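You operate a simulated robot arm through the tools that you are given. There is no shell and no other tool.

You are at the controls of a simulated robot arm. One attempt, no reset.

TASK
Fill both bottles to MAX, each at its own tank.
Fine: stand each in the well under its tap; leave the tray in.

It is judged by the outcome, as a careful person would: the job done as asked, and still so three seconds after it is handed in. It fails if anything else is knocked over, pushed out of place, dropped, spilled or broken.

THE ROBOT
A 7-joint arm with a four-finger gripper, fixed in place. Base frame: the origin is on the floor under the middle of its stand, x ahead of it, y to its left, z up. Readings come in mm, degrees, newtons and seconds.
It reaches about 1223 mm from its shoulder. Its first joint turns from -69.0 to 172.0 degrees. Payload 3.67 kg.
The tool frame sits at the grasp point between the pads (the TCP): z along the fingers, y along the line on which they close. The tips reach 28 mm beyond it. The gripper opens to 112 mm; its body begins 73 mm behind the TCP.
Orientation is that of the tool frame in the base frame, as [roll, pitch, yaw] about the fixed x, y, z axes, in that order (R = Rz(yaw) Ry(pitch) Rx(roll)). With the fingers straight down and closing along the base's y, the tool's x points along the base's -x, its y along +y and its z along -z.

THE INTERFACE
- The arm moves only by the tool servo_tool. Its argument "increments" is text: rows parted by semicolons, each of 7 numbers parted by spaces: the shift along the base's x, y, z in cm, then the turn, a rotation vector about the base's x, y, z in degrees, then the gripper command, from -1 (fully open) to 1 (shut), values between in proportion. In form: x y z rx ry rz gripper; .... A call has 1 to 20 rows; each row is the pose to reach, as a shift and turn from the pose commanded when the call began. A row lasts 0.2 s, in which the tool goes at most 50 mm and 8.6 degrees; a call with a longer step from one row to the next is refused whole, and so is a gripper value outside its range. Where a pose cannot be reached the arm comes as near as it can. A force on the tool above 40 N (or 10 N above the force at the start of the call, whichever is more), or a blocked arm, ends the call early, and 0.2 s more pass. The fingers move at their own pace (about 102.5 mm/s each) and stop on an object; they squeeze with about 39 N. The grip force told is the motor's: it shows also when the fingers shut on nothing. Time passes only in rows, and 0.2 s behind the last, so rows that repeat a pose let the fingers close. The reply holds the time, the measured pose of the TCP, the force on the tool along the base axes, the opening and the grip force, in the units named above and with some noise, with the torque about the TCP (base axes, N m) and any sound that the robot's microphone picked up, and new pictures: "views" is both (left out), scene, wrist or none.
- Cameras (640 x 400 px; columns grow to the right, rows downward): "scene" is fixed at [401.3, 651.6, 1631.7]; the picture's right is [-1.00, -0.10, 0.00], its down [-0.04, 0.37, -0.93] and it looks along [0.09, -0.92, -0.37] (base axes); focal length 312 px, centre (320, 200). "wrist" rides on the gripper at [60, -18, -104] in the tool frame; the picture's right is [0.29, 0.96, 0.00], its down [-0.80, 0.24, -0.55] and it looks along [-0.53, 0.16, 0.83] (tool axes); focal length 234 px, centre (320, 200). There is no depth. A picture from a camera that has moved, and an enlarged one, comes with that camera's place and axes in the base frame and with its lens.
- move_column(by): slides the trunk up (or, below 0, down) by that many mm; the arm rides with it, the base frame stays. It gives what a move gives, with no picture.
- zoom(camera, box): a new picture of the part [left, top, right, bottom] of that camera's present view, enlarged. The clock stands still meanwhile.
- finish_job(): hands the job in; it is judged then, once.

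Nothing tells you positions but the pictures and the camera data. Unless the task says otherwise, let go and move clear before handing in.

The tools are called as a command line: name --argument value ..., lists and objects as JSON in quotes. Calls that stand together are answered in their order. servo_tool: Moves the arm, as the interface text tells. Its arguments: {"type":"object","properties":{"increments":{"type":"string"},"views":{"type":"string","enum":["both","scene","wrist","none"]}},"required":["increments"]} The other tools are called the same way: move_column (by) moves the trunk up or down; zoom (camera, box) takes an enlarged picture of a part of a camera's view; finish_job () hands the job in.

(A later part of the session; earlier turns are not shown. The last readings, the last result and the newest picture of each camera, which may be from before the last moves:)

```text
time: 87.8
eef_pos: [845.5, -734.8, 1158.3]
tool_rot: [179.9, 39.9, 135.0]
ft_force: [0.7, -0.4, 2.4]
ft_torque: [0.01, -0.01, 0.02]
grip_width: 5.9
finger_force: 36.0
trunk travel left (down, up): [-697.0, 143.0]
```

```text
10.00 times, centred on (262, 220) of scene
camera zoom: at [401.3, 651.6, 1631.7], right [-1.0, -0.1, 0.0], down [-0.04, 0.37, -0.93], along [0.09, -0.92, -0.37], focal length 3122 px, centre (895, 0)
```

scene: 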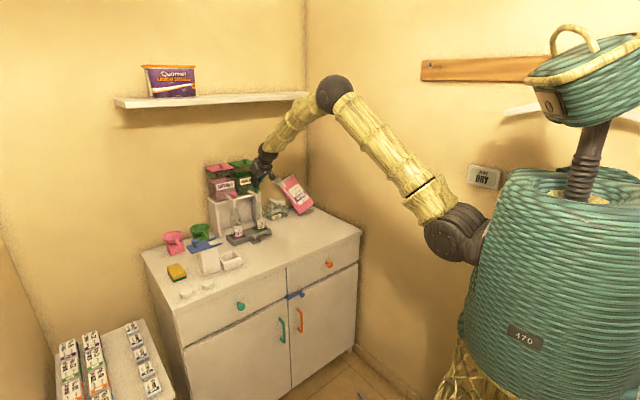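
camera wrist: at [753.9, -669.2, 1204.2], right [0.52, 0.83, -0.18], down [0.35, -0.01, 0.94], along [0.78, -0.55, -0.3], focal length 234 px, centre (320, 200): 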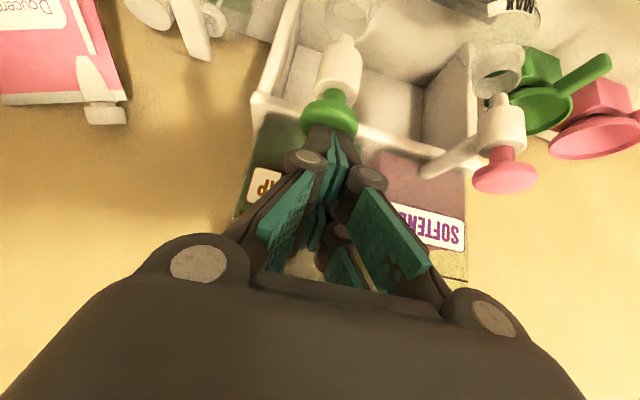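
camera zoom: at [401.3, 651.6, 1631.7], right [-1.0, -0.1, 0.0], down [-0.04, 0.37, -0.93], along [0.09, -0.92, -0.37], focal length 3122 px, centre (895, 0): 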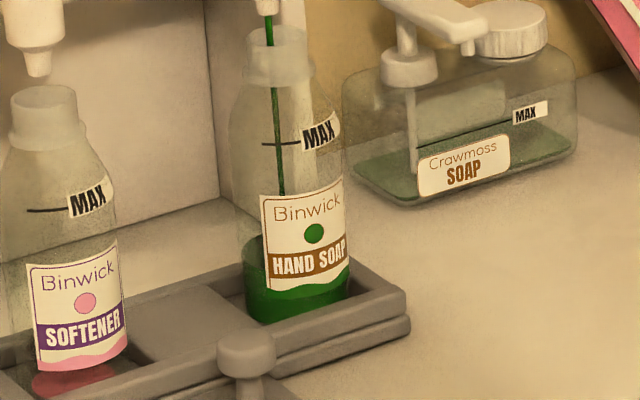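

servo_tool --increments "0 0 0 0 0 0 1; 0 0 0 0 0 0 1; 0 0 0 0 0 0 1; 0 0 0 0 0 0 1; 0 0 0 0 0 0 1; 0 0 0 0 0 0 1; 0 0 0 0 0 0 1; 0 0 0 0 0 0 1; 0 0 0 0 0 0 1; 0 0 0 0 0 0 1; 0 0 0 0 0 0 1; 0 0 0 0 0 0 1; 0 0 0 0 0 0 1; 0 0 0 0 0 0 1; 0 0 0 0 0 0 1; 0 0 0 0 0 0 1; 0 0 0 0 0 0 1; 0 0 0 0 0 0 1; 0 0 0 0 0 0 1" --views "none"

zoom --camera "scene" --box '[250, 200, 275, 240]'

```text
time: 91.8
eef_pos: [845.1, -735.3, 1156.2]
tool_rot: [180.0, 40.0, 134.9]
ft_force: [-0.4, 0.6, 1.8]
ft_torque: [0.01, -0.02, 0.03]
grip_width: 6.1
finger_force: 35.9
trunk travel left (down, up): [-697.0, 143.0]
```

```text
10.00 times, centred on (262, 220) of scene
camera zoom: at [401.3, 651.6, 1631.7], right [-1.0, -0.1, 0.0], down [-0.04, 0.37, -0.93], along [0.09, -0.92, -0.37], focal length 3122 px, centre (895, 0)
```

zoom: 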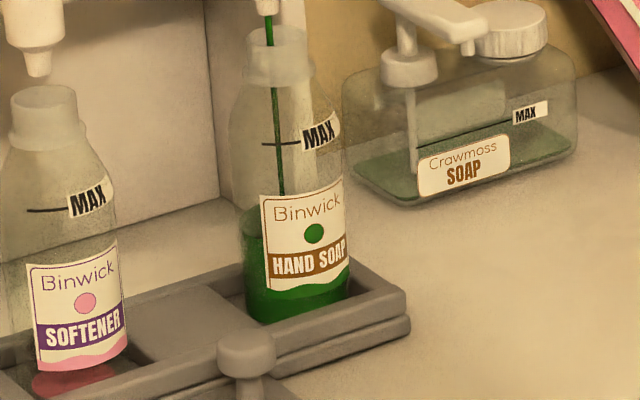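

servo_tool --increments "0 0 0 0 0 0 1; 0 0 0 0 0 0 1; 0 0 0 0 0 0 1; 0 0 0 0 0 0 1; 0 0 0 0 0 0 1; 0 0 0 0 0 0 1; 0 0 0 0 0 0 1; 0 0 0 0 0 0 1; 0 0 0 0 0 0 1; 0 0 0 0 0 0 1; 0 0 0 0 0 0 1; 0 0 0 0 0 0 1; 0 0 0 0 0 0 1; 0 0 0 0 0 0 1; 0 0 0 0 0 0 1; 0 0 0 0 0 0 1; 0 0 0 0 0 0 1; 0 0 0 0 0 0 1; 0 0 0 0 0 0 1" --views "none"

zoom --camera "scene" --box '[252, 200, 272, 232]'

```text
time: 95.8
eef_pos: [845.3, -733.6, 1158.1]
tool_rot: [179.8, 39.9, 134.9]
ft_force: [0.3, -0.1, 1.7]
ft_torque: [0.0, 0.01, -0.02]
grip_width: 5.9
finger_force: 35.5
trunk travel left (down, up): [-697.0, 143.0]
```

```text
12.50 times, centred on (262, 216) of scene
camera zoom: at [401.3, 651.6, 1631.7], right [-1.0, -0.1, 0.0], down [-0.04, 0.37, -0.93], along [0.09, -0.92, -0.37], focal length 3902 px, centre (1045, 0)
```

zoom: 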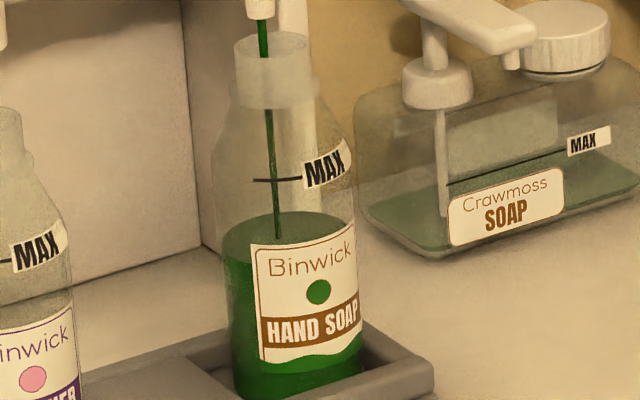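

The surface is visible now, about 77 px (zoomed) below the MAX line at roughly 7.5 px/s. Holding 4 s more.

servo_tool --increments "0 0 0 0 0 0 1; 0 0 0 0 0 0 1; 0 0 0 0 0 0 1; 0 0 0 0 0 0 1; 0 0 0 0 0 0 1; 0 0 0 0 0 0 1; 0 0 0 0 0 0 1; 0 0 0 0 0 0 1; 0 0 0 0 0 0 1; 0 0 0 0 0 0 1; 0 0 0 0 0 0 1; 0 0 0 0 0 0 1; 0 0 0 0 0 0 1; 0 0 0 0 0 0 1; 0 0 0 0 0 0 1; 0 0 0 0 0 0 1; 0 0 0 0 0 0 1; 0 0 0 0 0 0 1; 0 0 0 0 0 0 1" --views "none"

zoom --camera "scene" --box '[252, 200, 272, 232]'

```text
time: 99.8
eef_pos: [844.2, -735.0, 1157.7]
tool_rot: [179.9, 39.9, 134.9]
ft_force: [0.0, -0.2, 2.8]
ft_torque: [0.0, -0.01, 0.0]
grip_width: 6.0
finger_force: 35.7
trunk travel left (down, up): [-697.0, 143.0]
```

```text
12.50 times, centred on (262, 216) of scene
camera zoom: at [401.3, 651.6, 1631.7], right [-1.0, -0.1, 0.0], down [-0.04, 0.37, -0.93], along [0.09, -0.92, -0.37], focal length 3902 px, centre (1045, 0)
```

zoom: 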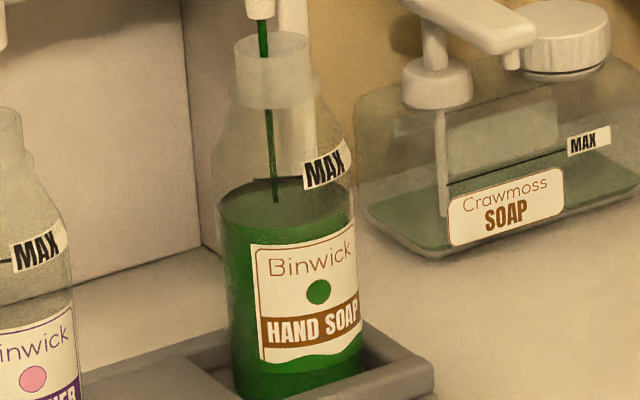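

About 46 px remain to the MAX line, roughly 5 s. I'll hold 3 s, then check finely.

servo_tool --increments "0 0 0 0 0 0 1; 0 0 0 0 0 0 1; 0 0 0 0 0 0 1; 0 0 0 0 0 0 1; 0 0 0 0 0 0 1; 0 0 0 0 0 0 1; 0 0 0 0 0 0 1; 0 0 0 0 0 0 1; 0 0 0 0 0 0 1; 0 0 0 0 0 0 1; 0 0 0 0 0 0 1; 0 0 0 0 0 0 1; 0 0 0 0 0 0 1; 0 0 0 0 0 0 1" --views "none"

zoom --camera "scene" --box '[252, 200, 272, 232]'

```text
time: 102.8
eef_pos: [845.7, -735.6, 1157.5]
tool_rot: [179.9, 39.8, 134.9]
ft_force: [-0.4, 0.3, 2.6]
ft_torque: [-0.03, 0.0, -0.01]
grip_width: 6.1
finger_force: 35.7
trunk travel left (down, up): [-697.0, 143.0]
```

```text
12.50 times, centred on (262, 216) of scene
camera zoom: at [401.3, 651.6, 1631.7], right [-1.0, -0.1, 0.0], down [-0.04, 0.37, -0.93], along [0.09, -0.92, -0.37], focal length 3902 px, centre (1045, 0)
```

zoom: 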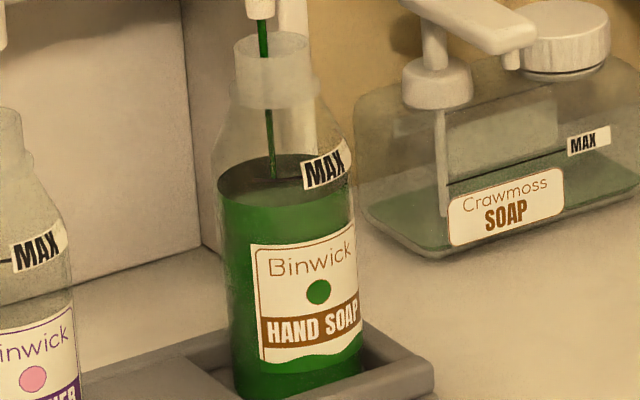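

servo_tool --increments "0 0 0 0 0 0 1; 0 0 0 0 0 0 1; 0 0 0 0 0 0 1; 0 0 0 0 0 0 1; 0 0 0 0 0 0 1; 0 0 0 0 0 0 1; 0 0 0 0 0 0 1; 0 0 0 0 0 0 1" --views "none"

zoom --camera "scene" --box '[255, 203, 271, 223]'

```text
time: 104.6
eef_pos: [846.0, -736.0, 1158.6]
tool_rot: [179.9, 40.0, 134.9]
ft_force: [1.3, -0.1, 1.2]
ft_torque: [-0.01, 0.02, 0.0]
grip_width: 6.2
finger_force: 35.6
trunk travel left (down, up): [-697.0, 143.0]
```

```text
16.00 times, centred on (263, 213) of scene
camera zoom: at [401.3, 651.6, 1631.7], right [-1.0, -0.1, 0.0], down [-0.04, 0.37, -0.93], along [0.09, -0.92, -0.37], focal length 4994 px, centre (1232, -8)
```

zoom: 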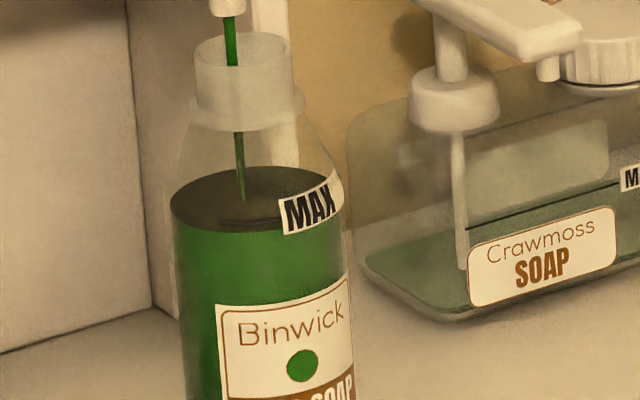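

The surface's front edge is about 8 px (≈3 mm) below the MAX line, under a second to go. I'll hold 0.6 s and lift off straight up.

servo_tool --increments "0 0 0 0 0 0 1; 0 0 0 0 0 0 1; 0 0 0 0 0 0 1; 0 0 1 0 0 0 1; 0 0 2.5 0 0 0 1; 0 0 4 0 0 0 1; 0 0 4 0 0 0 1" --views "none"

zoom --camera "scene" --box '[255, 203, 271, 223]'

zoom --camera "scene" --box '[235, 165, 285, 245]'

```text
time: 106.2
eef_pos: [846.3, -735.4, 1195.9]
tool_rot: [180.0, 39.9, 134.9]
ft_force: [0.9, -0.3, -0.9]
ft_torque: [0.03, 0.01, 0.03]
grip_width: 0.1
finger_force: 35.4
trunk travel left (down, up): [-697.0, 143.0]
```

```text
16.00 times, centred on (263, 213) of scene
camera zoom: at [401.3, 651.6, 1631.7], right [-1.0, -0.1, 0.0], down [-0.04, 0.37, -0.93], along [0.09, -0.92, -0.37], focal length 4994 px, centre (1232, -8)
```

zoom: 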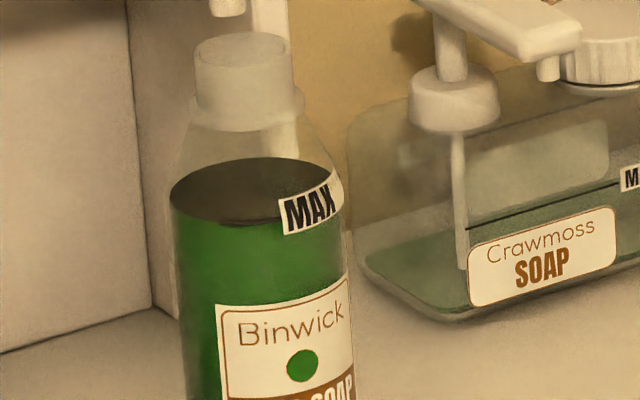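

```text
5.00 times, centred on (260, 205) of scene
camera zoom: at [401.3, 651.6, 1631.7], right [-1.0, -0.1, 0.0], down [-0.04, 0.37, -0.93], along [0.09, -0.92, -0.37], focal length 1561 px, centre (620, 175)
```

zoom: 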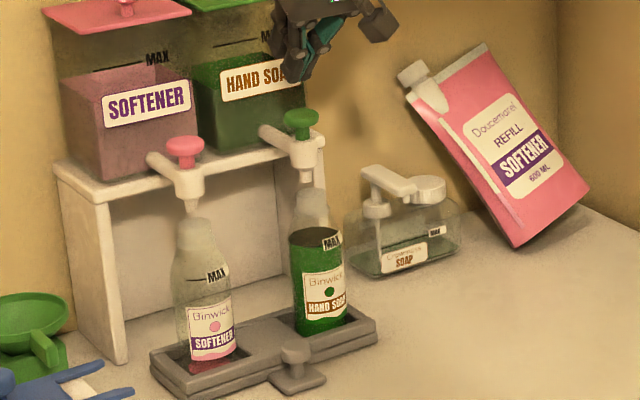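

The hand soap level sits right on the MAX line and the flow has stopped. Now I'll move sideways to hover over the pink knob.

servo_tool --increments "0 0 1 0 0 0 1; 1.5 1.5 1.2 0 0 0 1; 3 3 1.2 0 0 0 1; 4.5 4.5 1.2 0 0 0 1; 6 6 1.2 0 0 0 1; 7.5 7.5 1.2 0 0 0 1; 8.5 8.5 1.2 0 0 0 1; 8.5 8.5 1.2 0 0 0 1; 8.5 8.5 1.2 0 0 0 1"

zoom --camera "wrist" --box '[240, 20, 400, 180]'

zoom --camera "scene" --box '[215, 155, 265, 210]'

```text
time: 108.2
eef_pos: [931.0, -651.2, 1209.4]
tool_rot: [180.0, 39.9, 134.8]
ft_force: [-0.8, -0.9, 0.2]
ft_torque: [-0.02, -0.01, -0.03]
grip_width: 0.2
finger_force: 35.7
trunk travel left (down, up): [-697.0, 143.0]
camera wrist: at [839.4, -584.1, 1250.9], right [0.52, 0.83, -0.18], down [0.35, -0.01, 0.94], along [0.78, -0.55, -0.3], focal length 234 px, centre (320, 200)
```

scene: 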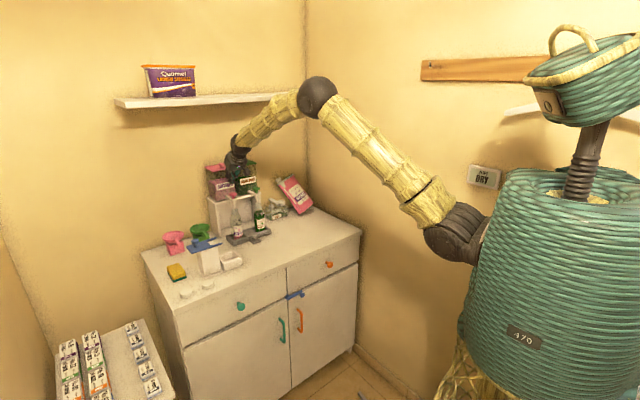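
wrist: 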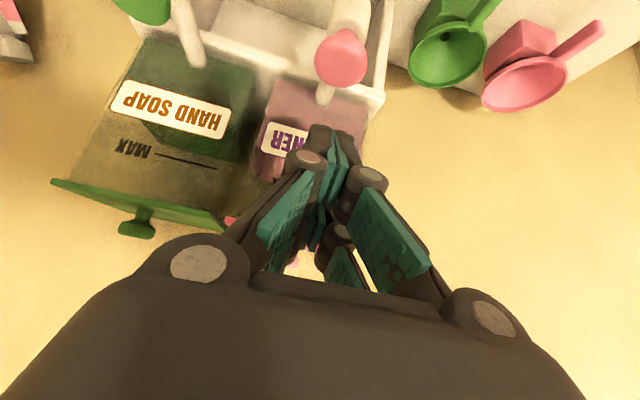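

```text
2.50 times, centred on (320, 100) of wrist
camera zoom: at [839.4, -584.1, 1250.9], right [0.52, 0.83, -0.18], down [0.35, -0.01, 0.94], along [0.78, -0.55, -0.3], focal length 585 px, centre (320, 450)
```

zoom: 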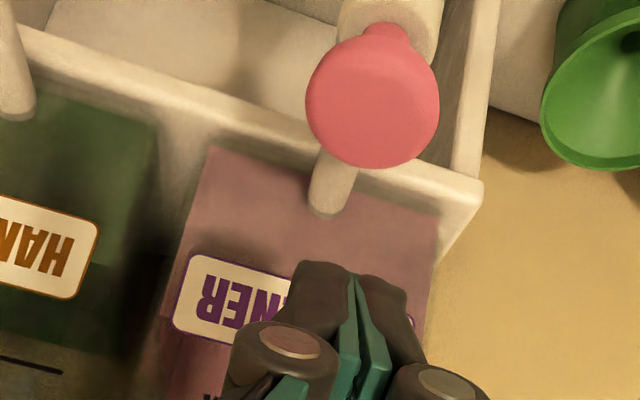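

```text
7.27 times, centred on (240, 182) of scene
camera zoom: at [401.3, 651.6, 1631.7], right [-1.0, -0.1, 0.0], down [-0.04, 0.37, -0.93], along [0.09, -0.92, -0.37], focal length 2270 px, centre (902, 327)
```

zoom: 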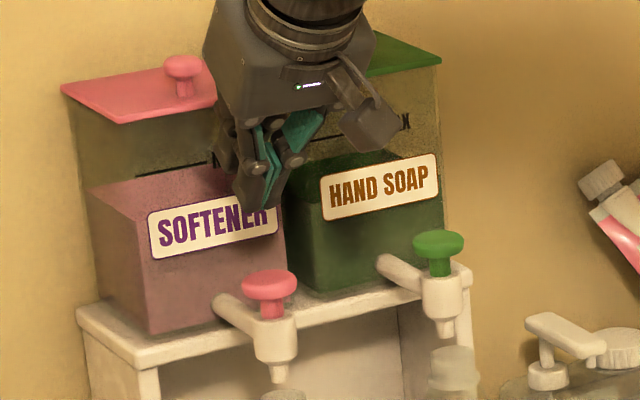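

The pink knob is in the same relation to the tool as the green one was. I'll descend to contact and check.

servo_tool --increments "0 0 -1 0 0 0 1; 0 0 -2 0 0 0 1; 0 0 -3 0 0 0 1; 0 0 -3.8 0 0 0 1; 0 0 -4.4 0 0 0 1; 0 0 -4.4 0 0 0 1"

zoom --camera "wrist" --box '[260, 60, 400, 200]'

zoom --camera "scene" --box '[215, 170, 265, 245]'

```text
time: 109.6
eef_pos: [929.9, -651.2, 1166.6]
tool_rot: [179.9, 39.9, 134.9]
ft_force: [0.1, -0.3, -0.2]
ft_torque: [0.0, -0.03, 0.03]
grip_width: 0.0
finger_force: 35.6
trunk travel left (down, up): [-697.0, 143.0]
camera wrist: at [838.3, -584.5, 1206.7], right [0.52, 0.83, -0.18], down [0.35, -0.01, 0.94], along [0.78, -0.55, -0.3], focal length 234 px, centre (320, 200)
```

scene: 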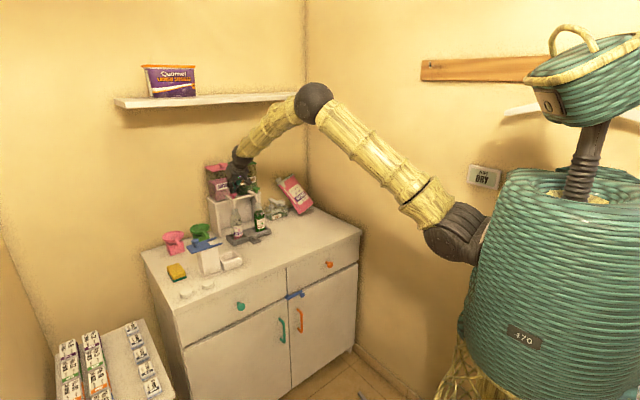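
wrist: 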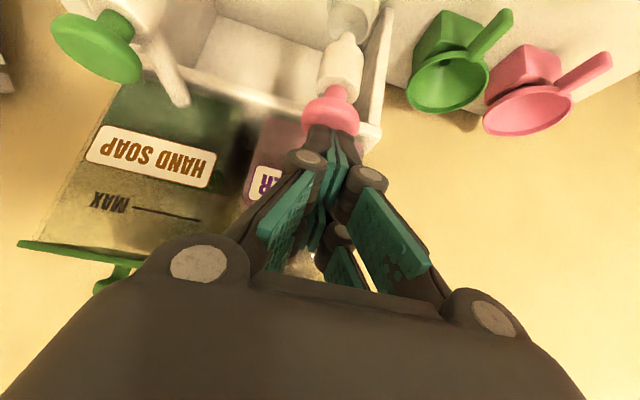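

```text
2.86 times, centred on (330, 130) of wrist
camera zoom: at [838.3, -584.5, 1206.7], right [0.52, 0.83, -0.18], down [0.35, -0.01, 0.94], along [0.78, -0.55, -0.3], focal length 669 px, centre (291, 400)
```

zoom: 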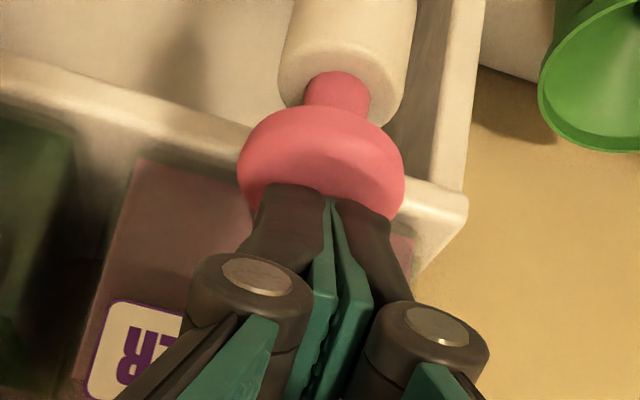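

```text
5.33 times, centred on (240, 208) of scene
camera zoom: at [401.3, 651.6, 1631.7], right [-1.0, -0.1, 0.0], down [-0.04, 0.37, -0.93], along [0.09, -0.92, -0.37], focal length 1665 px, centre (747, 160)
```

zoom: 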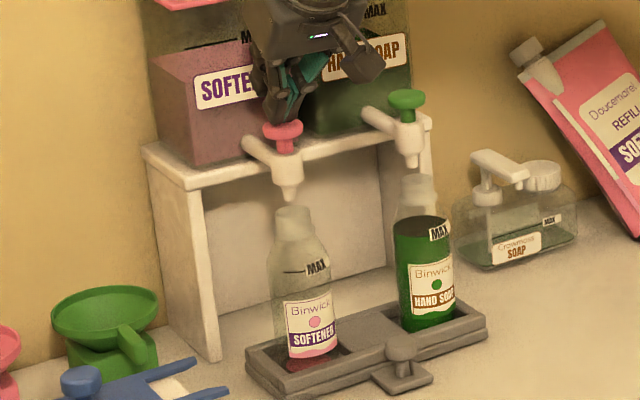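

Alignment is identical to the green one. Pressing now.

servo_tool --increments "0 0 -0.3 0 0 0 1; 0 0 -0.6 0 0 0 1; 0 0 -0.85 0 0 0 1; 0 0 -0.85 0 0 0 1" --views "none"

zoom --camera "scene" --box '[220, 180, 260, 245]'

```text
time: 110.6
eef_pos: [931.1, -651.2, 1157.5]
tool_rot: [179.9, 39.9, 134.9]
ft_force: [0.1, 0.7, 2.1]
ft_torque: [0.05, -0.01, 0.03]
grip_width: 5.9
finger_force: 36.0
trunk travel left (down, up): [-697.0, 143.0]
heard: click
```

```text
6.15 times, centred on (240, 212) of scene
camera zoom: at [401.3, 651.6, 1631.7], right [-1.0, -0.1, 0.0], down [-0.04, 0.37, -0.93], along [0.09, -0.92, -0.37], focal length 1921 px, centre (812, 123)
```

zoom: 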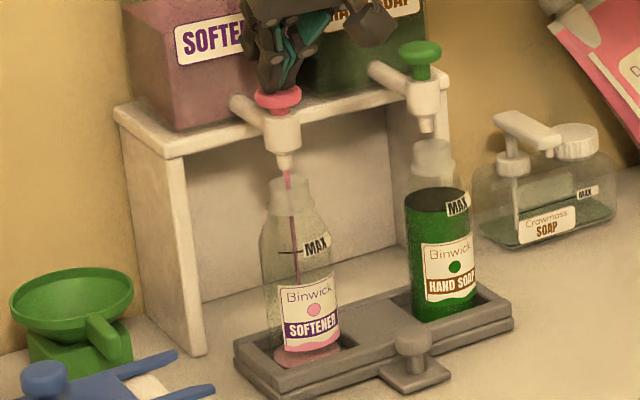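

Softener is flowing cleanly into its bottle. I'll hold, checking at intervals; the first bottle took about 25 s.

servo_tool --increments "0 0 0 0 0 0 1; 0 0 0 0 0 0 1; 0 0 0 0 0 0 1; 0 0 0 0 0 0 1; 0 0 0 0 0 0 1; 0 0 0 0 0 0 1; 0 0 0 0 0 0 1; 0 0 0 0 0 0 1; 0 0 0 0 0 0 1; 0 0 0 0 0 0 1; 0 0 0 0 0 0 1; 0 0 0 0 0 0 1; 0 0 0 0 0 0 1; 0 0 0 0 0 0 1; 0 0 0 0 0 0 1; 0 0 0 0 0 0 1; 0 0 0 0 0 0 1; 0 0 0 0 0 0 1; 0 0 0 0 0 0 1" --views "none"

zoom --camera "scene" --box '[225, 200, 255, 245]'

```text
time: 114.6
eef_pos: [929.2, -651.0, 1157.0]
tool_rot: [179.9, 39.9, 134.8]
ft_force: [-0.2, 0.2, 2.1]
ft_torque: [-0.01, 0.01, 0.0]
grip_width: 5.7
finger_force: 36.0
trunk travel left (down, up): [-697.0, 143.0]
```

```text
8.89 times, centred on (240, 222) of scene
camera zoom: at [401.3, 651.6, 1631.7], right [-1.0, -0.1, 0.0], down [-0.04, 0.37, -0.93], along [0.09, -0.92, -0.37], focal length 2775 px, centre (1031, 0)
```

zoom: 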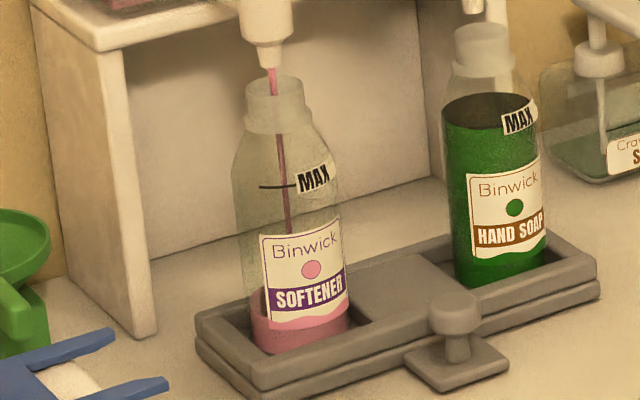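

servo_tool --increments "0 0 0 0 0 0 1; 0 0 0 0 0 0 1; 0 0 0 0 0 0 1; 0 0 0 0 0 0 1; 0 0 0 0 0 0 1; 0 0 0 0 0 0 1; 0 0 0 0 0 0 1; 0 0 0 0 0 0 1; 0 0 0 0 0 0 1; 0 0 0 0 0 0 1; 0 0 0 0 0 0 1; 0 0 0 0 0 0 1; 0 0 0 0 0 0 1; 0 0 0 0 0 0 1; 0 0 0 0 0 0 1; 0 0 0 0 0 0 1; 0 0 0 0 0 0 1; 0 0 0 0 0 0 1; 0 0 0 0 0 0 1" --views "none"

zoom --camera "scene" --box '[225, 200, 255, 245]'

```text
time: 118.6
eef_pos: [930.3, -651.8, 1157.6]
tool_rot: [180.0, 39.9, 134.8]
ft_force: [0.7, 0.5, 2.0]
ft_torque: [0.02, 0.01, 0.0]
grip_width: 6.3
finger_force: 36.4
trunk travel left (down, up): [-697.0, 143.0]
```

```text
8.89 times, centred on (240, 222) of scene
camera zoom: at [401.3, 651.6, 1631.7], right [-1.0, -0.1, 0.0], down [-0.04, 0.37, -0.93], along [0.09, -0.92, -0.37], focal length 2775 px, centre (1031, 0)
```

zoom: 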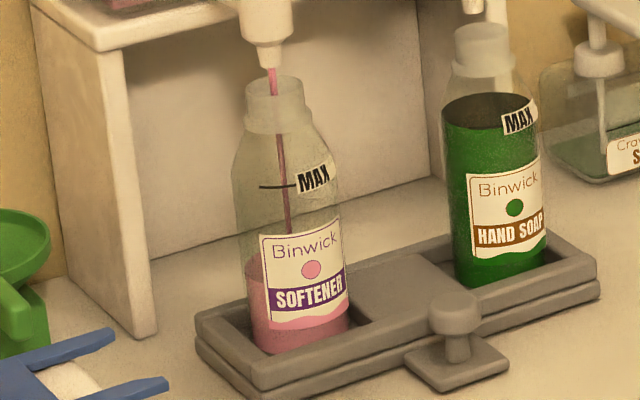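

servo_tool --increments "0 0 0 0 0 0 1; 0 0 0 0 0 0 1; 0 0 0 0 0 0 1; 0 0 0 0 0 0 1; 0 0 0 0 0 0 1; 0 0 0 0 0 0 1; 0 0 0 0 0 0 1; 0 0 0 0 0 0 1; 0 0 0 0 0 0 1; 0 0 0 0 0 0 1; 0 0 0 0 0 0 1; 0 0 0 0 0 0 1; 0 0 0 0 0 0 1; 0 0 0 0 0 0 1; 0 0 0 0 0 0 1; 0 0 0 0 0 0 1; 0 0 0 0 0 0 1; 0 0 0 0 0 0 1; 0 0 0 0 0 0 1" --views "none"

zoom --camera "scene" --box '[230, 206, 250, 238]'

```text
time: 122.6
eef_pos: [929.4, -651.2, 1157.1]
tool_rot: [179.8, 39.9, 134.8]
ft_force: [0.4, 1.2, 2.8]
ft_torque: [0.01, 0.03, 0.0]
grip_width: 6.0
finger_force: 35.6
trunk travel left (down, up): [-697.0, 143.0]
```

```text
12.50 times, centred on (240, 222) of scene
camera zoom: at [401.3, 651.6, 1631.7], right [-1.0, -0.1, 0.0], down [-0.04, 0.37, -0.93], along [0.09, -0.92, -0.37], focal length 3902 px, centre (1320, -75)
```

zoom: 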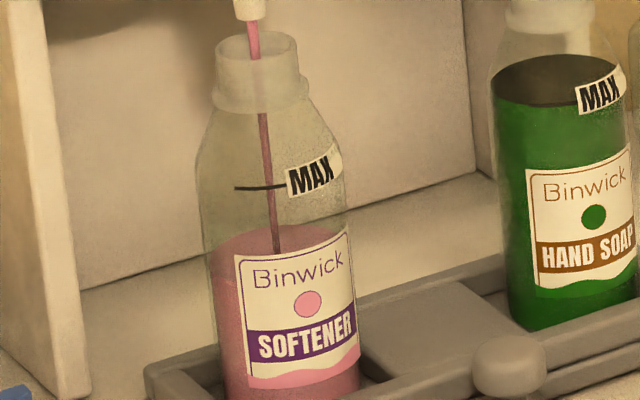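

About 10 s remain by comparison with the first bottle. Holding 8 s in two parts.

servo_tool --increments "0 0 0 0 0 0 1; 0 0 0 0 0 0 1; 0 0 0 0 0 0 1; 0 0 0 0 0 0 1; 0 0 0 0 0 0 1; 0 0 0 0 0 0 1; 0 0 0 0 0 0 1; 0 0 0 0 0 0 1; 0 0 0 0 0 0 1; 0 0 0 0 0 0 1; 0 0 0 0 0 0 1; 0 0 0 0 0 0 1; 0 0 0 0 0 0 1; 0 0 0 0 0 0 1; 0 0 0 0 0 0 1; 0 0 0 0 0 0 1; 0 0 0 0 0 0 1; 0 0 0 0 0 0 1; 0 0 0 0 0 0 1" --views "none"

zoom --camera "scene" --box '[230, 206, 250, 238]'

```text
time: 126.6
eef_pos: [930.1, -651.9, 1157.6]
tool_rot: [179.9, 39.9, 134.8]
ft_force: [0.1, -0.2, 3.5]
ft_torque: [-0.02, -0.02, -0.05]
grip_width: 5.8
finger_force: 36.1
trunk travel left (down, up): [-697.0, 143.0]
```

```text
12.50 times, centred on (240, 222) of scene
camera zoom: at [401.3, 651.6, 1631.7], right [-1.0, -0.1, 0.0], down [-0.04, 0.37, -0.93], along [0.09, -0.92, -0.37], focal length 3902 px, centre (1320, -75)
```

zoom: 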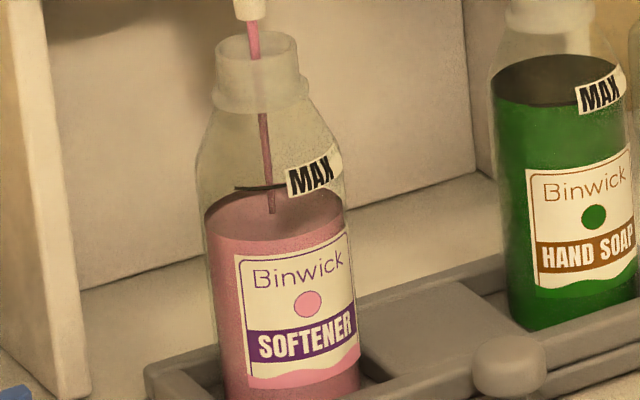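

servo_tool --increments "0 0 0 0 0 0 1; 0 0 0 0 0 0 1; 0 0 0 0 0 0 1; 0 0 0 0 0 0 1; 0 0 0 0 0 0 1; 0 0 0 0 0 0 1; 0 0 0 0 0 0 1; 0 0 0 0 0 0 1; 0 0 0 0 0 0 1; 0 0 0 0 0 0 1; 0 0 0 0 0 0 1; 0 0 0 0 0 0 1; 0 0 0 0 0 0 1; 0 0 0 0 0 0 1; 0 0 0 0 0 0 1; 0 0 0 0 0 0 1" --views "none"

zoom --camera "scene" --box '[230, 208, 246, 228]'

```text
time: 130.0
eef_pos: [930.2, -650.4, 1157.1]
tool_rot: [179.9, 39.9, 134.8]
ft_force: [-0.4, 0.0, 2.0]
ft_torque: [0.0, 0.02, -0.04]
grip_width: 5.8
finger_force: 35.8
trunk travel left (down, up): [-697.0, 143.0]
```

```text
16.00 times, centred on (238, 218) of scene
camera zoom: at [401.3, 651.6, 1631.7], right [-1.0, -0.1, 0.0], down [-0.04, 0.37, -0.93], along [0.09, -0.92, -0.37], focal length 4994 px, centre (1632, -88)
```

zoom: 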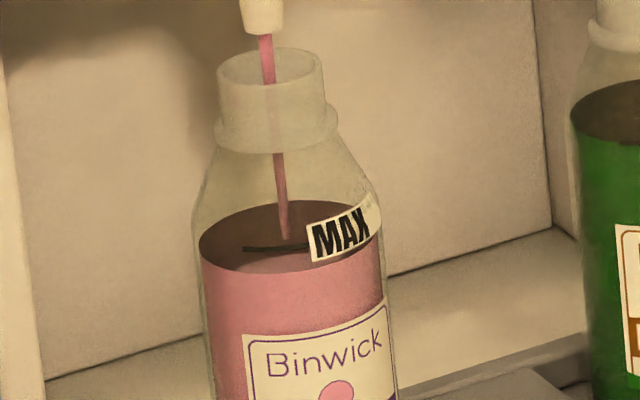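

servo_tool --increments "0 0 0 0 0 0 1; 0 0 0 0 0 0 1; 0 0 0 0 0 0 1; 0 0 0 0 0 0 1; 0 0 0 0 0 0 1" --views "none"

zoom --camera "scene" --box '[230, 208, 246, 228]'

```text
time: 131.2
eef_pos: [930.4, -651.2, 1157.4]
tool_rot: [179.9, 40.0, 134.8]
ft_force: [1.0, 0.3, 2.0]
ft_torque: [0.0, 0.02, -0.01]
grip_width: 6.0
finger_force: 35.5
trunk travel left (down, up): [-697.0, 143.0]
```

```text
16.00 times, centred on (238, 218) of scene
camera zoom: at [401.3, 651.6, 1631.7], right [-1.0, -0.1, 0.0], down [-0.04, 0.37, -0.93], along [0.09, -0.92, -0.37], focal length 4994 px, centre (1632, -88)
```

zoom: 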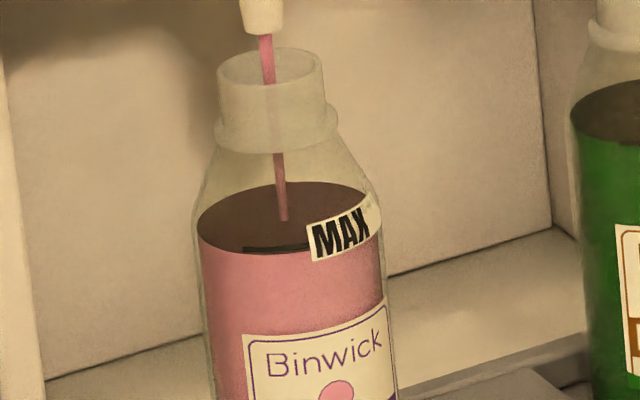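

Just 6 px (≈2 mm) below the line now, about 0.4 s to go. One short hold and then lift off.

servo_tool --increments "0 0 0 0 0 0 1; 0 0 1 0 0 0 1; 0 0 2.5 0 0 0 1; 0 0 4 0 0 0 1; 0 0 4 0 0 0 1" --views "none"

zoom --camera "scene" --box '[230, 208, 246, 228]'

zoom --camera "scene" --box '[215, 165, 275, 250]'

```text
time: 132.4
eef_pos: [928.1, -652.9, 1196.3]
tool_rot: [179.8, 39.9, 134.8]
ft_force: [-0.5, 0.3, -0.6]
ft_torque: [-0.01, 0.01, -0.01]
grip_width: 0.1
finger_force: 35.8
trunk travel left (down, up): [-697.0, 143.0]
```

```text
16.00 times, centred on (238, 218) of scene
camera zoom: at [401.3, 651.6, 1631.7], right [-1.0, -0.1, 0.0], down [-0.04, 0.37, -0.93], along [0.09, -0.92, -0.37], focal length 4994 px, centre (1632, -88)
```

zoom: 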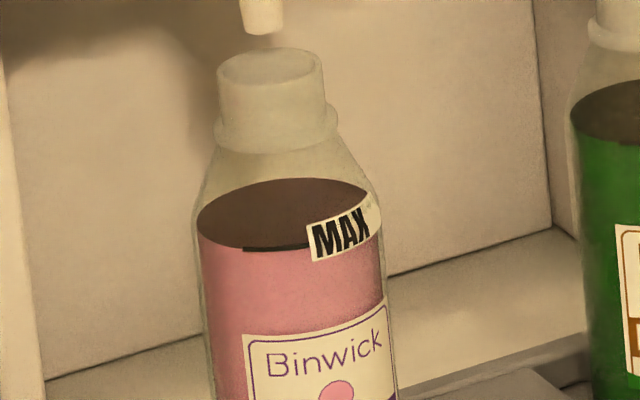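

```text
4.71 times, centred on (245, 208) of scene
camera zoom: at [401.3, 651.6, 1631.7], right [-1.0, -0.1, 0.0], down [-0.04, 0.37, -0.93], along [0.09, -0.92, -0.37], focal length 1469 px, centre (673, 165)
```

zoom: 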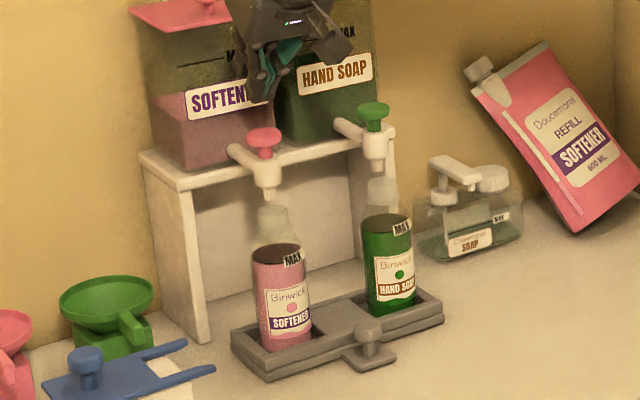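

Both bottles now read exactly MAX and both taps are closed. Next I want to put right what my swing disturbed, so I'll retreat to the front and take a close look at the leaning pouch.

servo_tool --increments "-1 1 1 0 0 0 1; -2.5 2.5 2 0 0 0 1; -4 4 3 0 0 0 1; -5.5 5.5 3.5 0 0 0 1; -7 7 3.5 0 0 0 1; -8 8 3.5 0 0 0 1; -8 8 3.5 0 0 0 1" --views "scene"

servo_tool --increments "-2 -2 0 0 0 0 1; -4.5 -4.5 0 0 0 0 1; -7 -7 0 0 0 0 1; -9.5 -9.5 0 0 0 0 1; -12 -12 0 0 0 0 1; -14.5 -14.5 0 0 0 0 1; -17 -17 0 0 0 0 1; -19 -19 0 0 0 0 1; -21 -21 0 0 0 0 1; -22.5 -22.5 0 0 0 0 1; -22.5 -22.5 0 0 0 0 1"

zoom --camera "wrist" --box '[140, 0, 340, 160]'

zoom --camera "scene" --box '[265, 165, 325, 225]'

```text
time: 134.0
eef_pos: [850.5, -571.4, 1230.2]
tool_rot: [179.9, 39.8, 134.9]
ft_force: [0.9, 0.9, 0.2]
ft_torque: [-0.02, -0.01, 0.01]
grip_width: 0.0
finger_force: 35.5
trunk travel left (down, up): [-697.0, 143.0]
```

scene: 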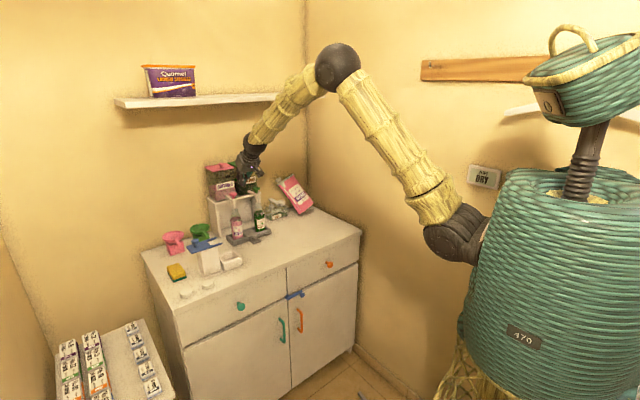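

```text
time: 136.4
eef_pos: [627.5, -795.0, 1230.6]
tool_rot: [179.9, 39.8, 135.0]
ft_force: [-0.1, 0.1, -0.1]
ft_torque: [0.0, 0.01, 0.01]
grip_width: 0.0
finger_force: 35.7
trunk travel left (down, up): [-697.0, 143.0]
camera wrist: at [535.8, -727.6, 1272.0], right [0.52, 0.83, -0.18], down [0.35, -0.01, 0.94], along [0.78, -0.55, -0.3], focal length 234 px, centre (320, 200)
```

scene: 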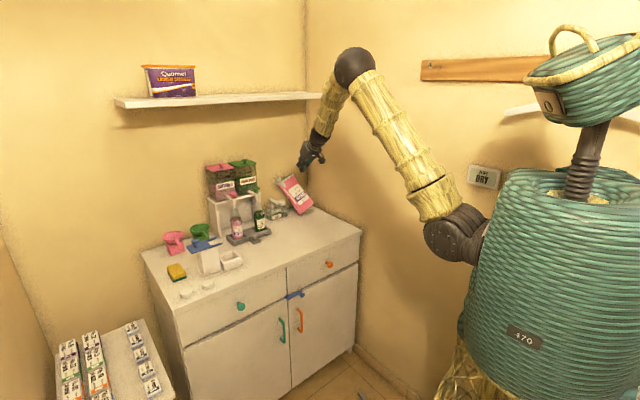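
wrist: 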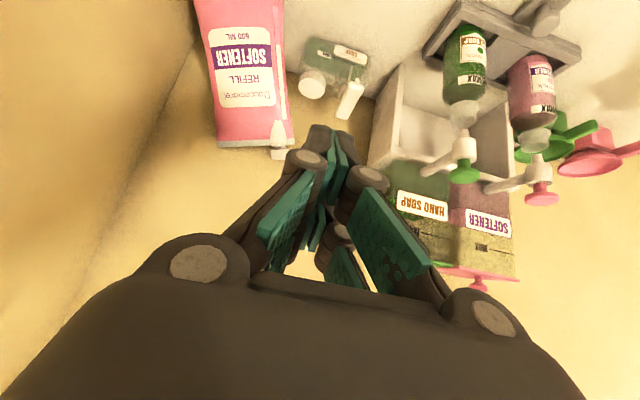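

```text
2.50 times, centred on (240, 80) of wrist
camera zoom: at [535.8, -727.6, 1272.0], right [0.52, 0.83, -0.18], down [0.35, -0.01, 0.94], along [0.78, -0.55, -0.3], focal length 585 px, centre (520, 500)
```

zoom: 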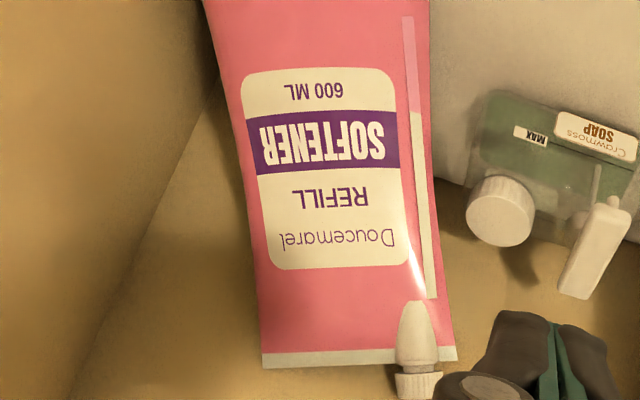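

```text
6.67 times, centred on (295, 195) of scene
camera zoom: at [401.3, 651.6, 1631.7], right [-1.0, -0.1, 0.0], down [-0.04, 0.37, -0.93], along [0.09, -0.92, -0.37], focal length 2081 px, centre (487, 233)
```

zoom: 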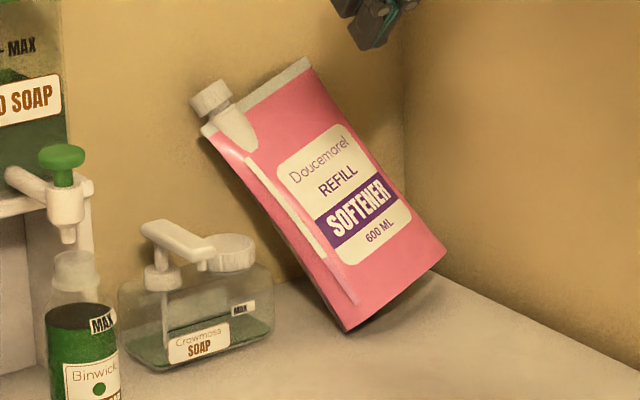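

The pouch is leaning back against the wall with its foot slid forward, so pushing its foot gently toward the wall should stand it up again. I'll lower the trunk for a comfortable reach and come around in front of it, well clear of the soap pump and bottles.

move_column --by -120

servo_tool --increments "-0.8 -1.5 0 0 0 0 1; -1.6 -3 0 0 0 0 1; -2.4 -4.5 0 0 0 -1.5 1; -3.2 -6 0 0 0 -3 1; -4 -7.5 0 0 0 -4.5 1; -4.8 -9 0 0 0 -6 1; -5.6 -10.5 0 0 0 -7 1; -6 -12 0 0 0 -8 1; -6 -13 0 0 0 -8 1; -6 -13 0 0 0 -8 1"

zoom --camera "scene" --box '[265, 135, 335, 225]'

```text
time: 137.9
eef_pos: [626.9, -794.6, 1111.2]
tool_rot: [179.9, 39.8, 134.9]
ft_force: [0.0, 0.6, -0.7]
ft_torque: [0.02, -0.01, 0.02]
grip_width: 0.1
finger_force: 35.7
trunk travel left (down, up): [-577.0, 263.0]
```

```text
time: 140.1
eef_pos: [568.3, -922.9, 1111.0]
tool_rot: [179.9, 39.8, 126.9]
ft_force: [0.8, -0.4, 0.3]
ft_torque: [-0.01, 0.0, -0.04]
grip_width: 0.0
finger_force: 35.8
trunk travel left (down, up): [-577.0, 263.0]
camera wrist: at [486.3, -844.2, 1151.7], right [0.63, 0.75, -0.18], down [0.35, -0.06, 0.94], along [0.69, -0.65, -0.3], focal length 234 px, centre (320, 200)
```

scene: 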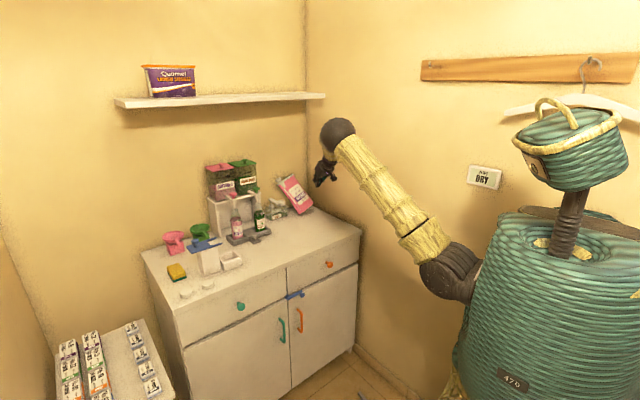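
wrist: 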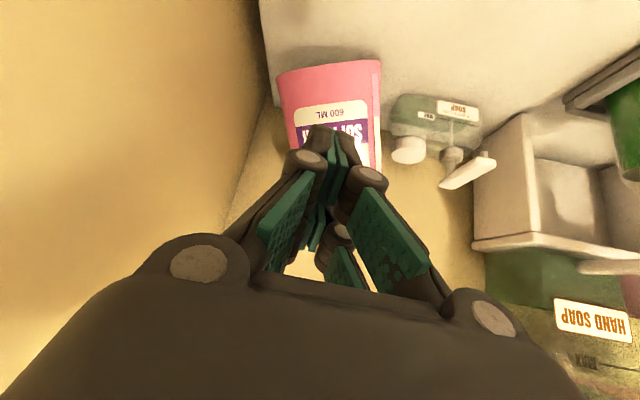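

```text
4.44 times, centred on (300, 180) of scene
camera zoom: at [401.3, 651.6, 1631.7], right [-1.0, -0.1, 0.0], down [-0.04, 0.37, -0.93], along [0.09, -0.92, -0.37], focal length 1387 px, centre (409, 289)
```

zoom: 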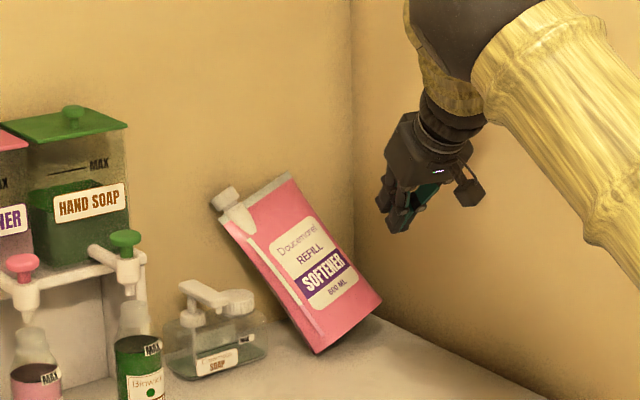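

The pouch foot is at about (681,-972) to (612,-1090). I'll bring the closed fingertips down in front of it, just above the bench.

servo_tool --increments "0.5 -0.3 -2 0 0 0 1; 1 -0.7 -4 0 0 0 1; 1.5 -1.1 -6.5 0 0 0 1; 2 -1.5 -9 0 0 0 1; 2.6 -1.9 -11.5 0 0 0 1; 3.2 -2.3 -14 0 0 0 1; 3.7 -2.7 -16 0 0 0 1; 4.2 -3.1 -17.7 0 0 0 1; 4.2 -3.1 -18.3 0 0 0 1; 4.2 -3.1 -18.3 0 0 0 1"

zoom --camera "scene" --box '[265, 145, 335, 235]'

zoom --camera "wrist" --box '[220, 40, 420, 200]'

```text
time: 142.3
eef_pos: [609.2, -955.8, 927.6]
tool_rot: [179.8, 39.9, 126.8]
ft_force: [-0.1, 0.8, 0.9]
ft_torque: [-0.01, 0.0, -0.01]
grip_width: 0.0
finger_force: 35.5
trunk travel left (down, up): [-577.0, 263.0]
camera wrist: at [528.7, -876.6, 967.7], right [0.63, 0.75, -0.18], down [0.35, -0.06, 0.94], along [0.69, -0.65, -0.3], focal length 234 px, centre (320, 200)
```

scene: 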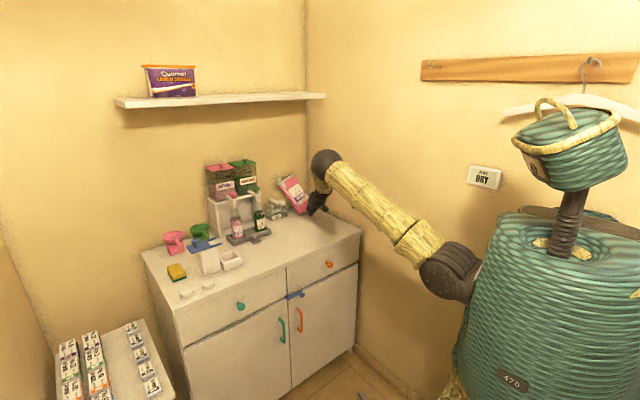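
wrist: 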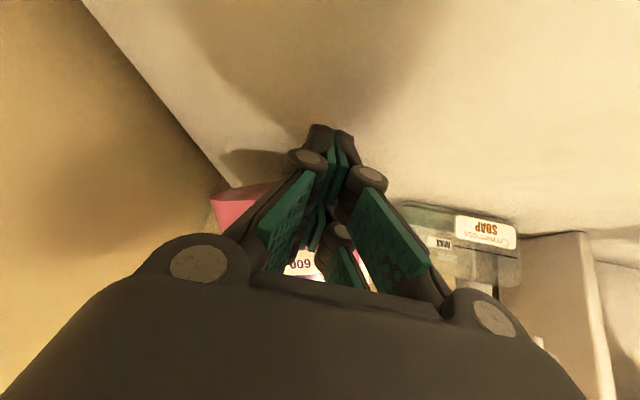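

```text
4.44 times, centred on (300, 190) of scene
camera zoom: at [401.3, 651.6, 1631.7], right [-1.0, -0.1, 0.0], down [-0.04, 0.37, -0.93], along [0.09, -0.92, -0.37], focal length 1387 px, centre (409, 244)
```

zoom: 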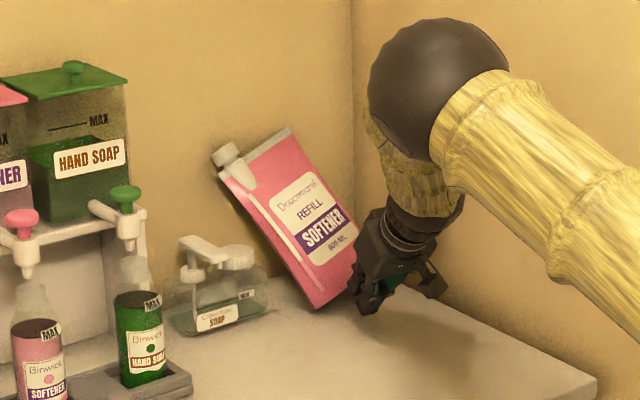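

```text
2.50 times, centred on (320, 120) of wrist
camera zoom: at [528.7, -876.6, 967.7], right [0.63, 0.75, -0.18], down [0.35, -0.06, 0.94], along [0.69, -0.65, -0.3], focal length 585 px, centre (320, 400)
```

zoom: 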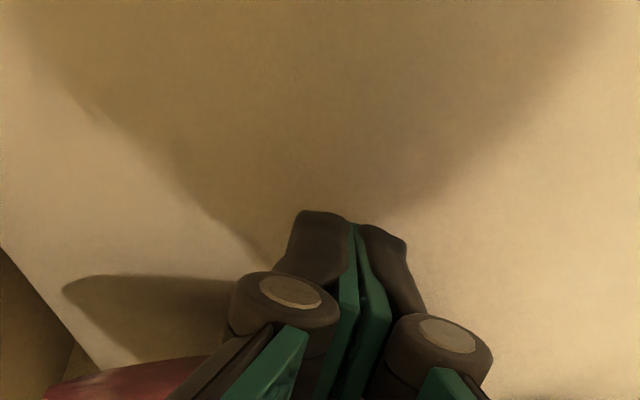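

Fingertips are low in front of the pouch near its middle. I'll push slowly toward the wall and watch.

servo_tool --increments "0.6 -0.6 0 0 0 0 1; 1.2 -1.2 0 0 0 0 1; 1.8 -1.8 0 0 0 0 1; 2.4 -2.4 0 0 0 0 1; 3 -3 0 0 0 0 1; 3 -3 0 0 0 0 1" --views "none"

zoom --camera "scene" --box '[265, 145, 335, 235]'

```text
time: 143.7
eef_pos: [641.0, -983.9, 926.0]
tool_rot: [179.9, 39.7, 127.1]
ft_force: [-0.4, 0.0, 1.0]
ft_torque: [0.0, -0.04, 0.02]
grip_width: 0.1
finger_force: 35.9
trunk travel left (down, up): [-577.0, 263.0]
```

```text
4.44 times, centred on (300, 190) of scene
camera zoom: at [401.3, 651.6, 1631.7], right [-1.0, -0.1, 0.0], down [-0.04, 0.37, -0.93], along [0.09, -0.92, -0.37], focal length 1387 px, centre (409, 244)
```

zoom: 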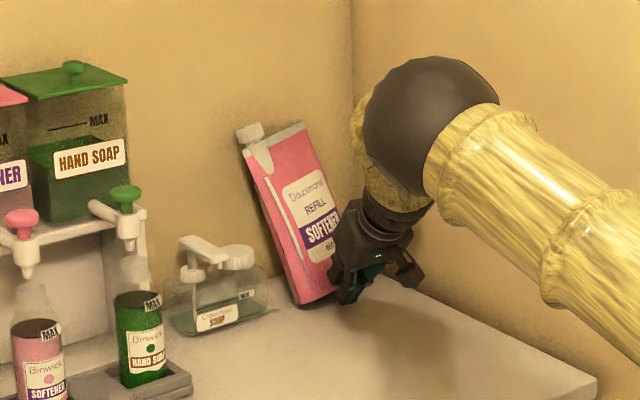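

It's working: the pouch is rising toward upright. I'll continue a little further.

servo_tool --increments "0.5 -0.5 0 0 0 0 1; 1 -1 0 0 0 0 1; 1.5 -1.5 0 0 0 0 1; 1.5 -1.5 0 0 0 0 1" --views "none"

zoom --camera "scene" --box '[265, 145, 335, 235]'

```text
time: 144.7
eef_pos: [654.3, -1000.1, 925.9]
tool_rot: [179.9, 39.5, 127.2]
ft_force: [0.1, 0.1, 0.1]
ft_torque: [0.02, 0.02, -0.02]
grip_width: 0.2
finger_force: 35.9
trunk travel left (down, up): [-577.0, 263.0]
```

```text
4.44 times, centred on (300, 190) of scene
camera zoom: at [401.3, 651.6, 1631.7], right [-1.0, -0.1, 0.0], down [-0.04, 0.37, -0.93], along [0.09, -0.92, -0.37], focal length 1387 px, centre (409, 244)
```

zoom: 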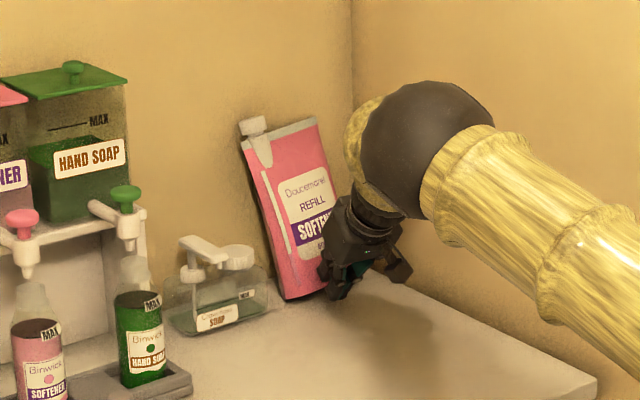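

Nearly there. The foot needs about 30 mm more toward the wall and slightly to the right, so I'll push in that direction.

servo_tool --increments "0.2 -0.7 0 0 0 0 1; 0.4 -1.4 0 0 0 0 1; 0.6 -2.1 0 0 0 0 1; 0.6 -2.1 0 0 0 0 1" --views "none"

zoom --camera "scene" --box '[265, 145, 335, 235]'

```text
time: 145.1
eef_pos: [639.3, -985.1, 956.9]
tool_rot: [179.6, 40.9, 127.0]
ft_force: [-2.2, 1.8, -1.4]
ft_torque: [-0.15, -0.22, 0.03]
grip_width: 0.0
finger_force: 35.7
trunk travel left (down, up): [-577.0, 263.0]
stopped in row 1: the arm was blocked; the commanded pose is now the measured one
```

```text
4.44 times, centred on (300, 190) of scene
camera zoom: at [401.3, 651.6, 1631.7], right [-1.0, -0.1, 0.0], down [-0.04, 0.37, -0.93], along [0.09, -0.92, -0.37], focal length 1387 px, centre (409, 244)
```

zoom: 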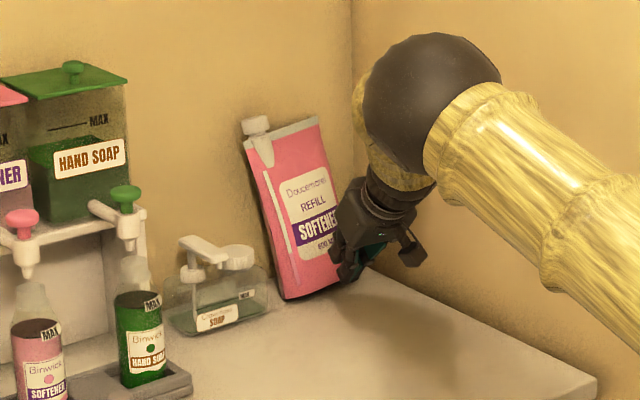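

The arm reported a block (probably its elbow close to the side wall). I'll hold briefly to make sure it is stable before doing anything else.

servo_tool --increments "0 0 0 0 0 0 1" --views "scene"

```text
time: 145.4
eef_pos: [618.1, -964.5, 987.1]
tool_rot: [179.1, 42.3, 126.8]
ft_force: [-1.4, 2.0, -1.7]
ft_torque: [-0.21, -0.2, 0.02]
grip_width: 0.0
finger_force: 34.9
trunk travel left (down, up): [-577.0, 263.0]
stopped in row 1: the arm was blocked; the commanded pose is now the measured one
```

scene: 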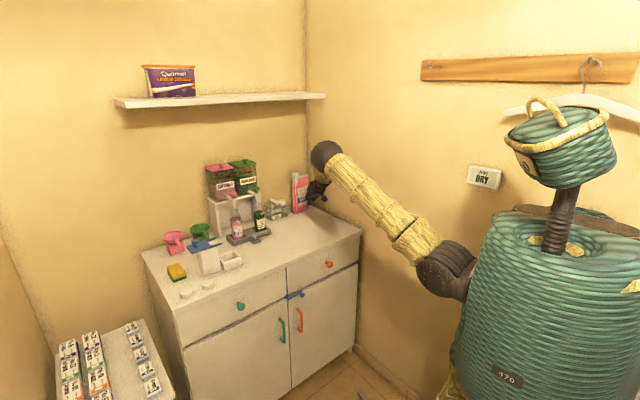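

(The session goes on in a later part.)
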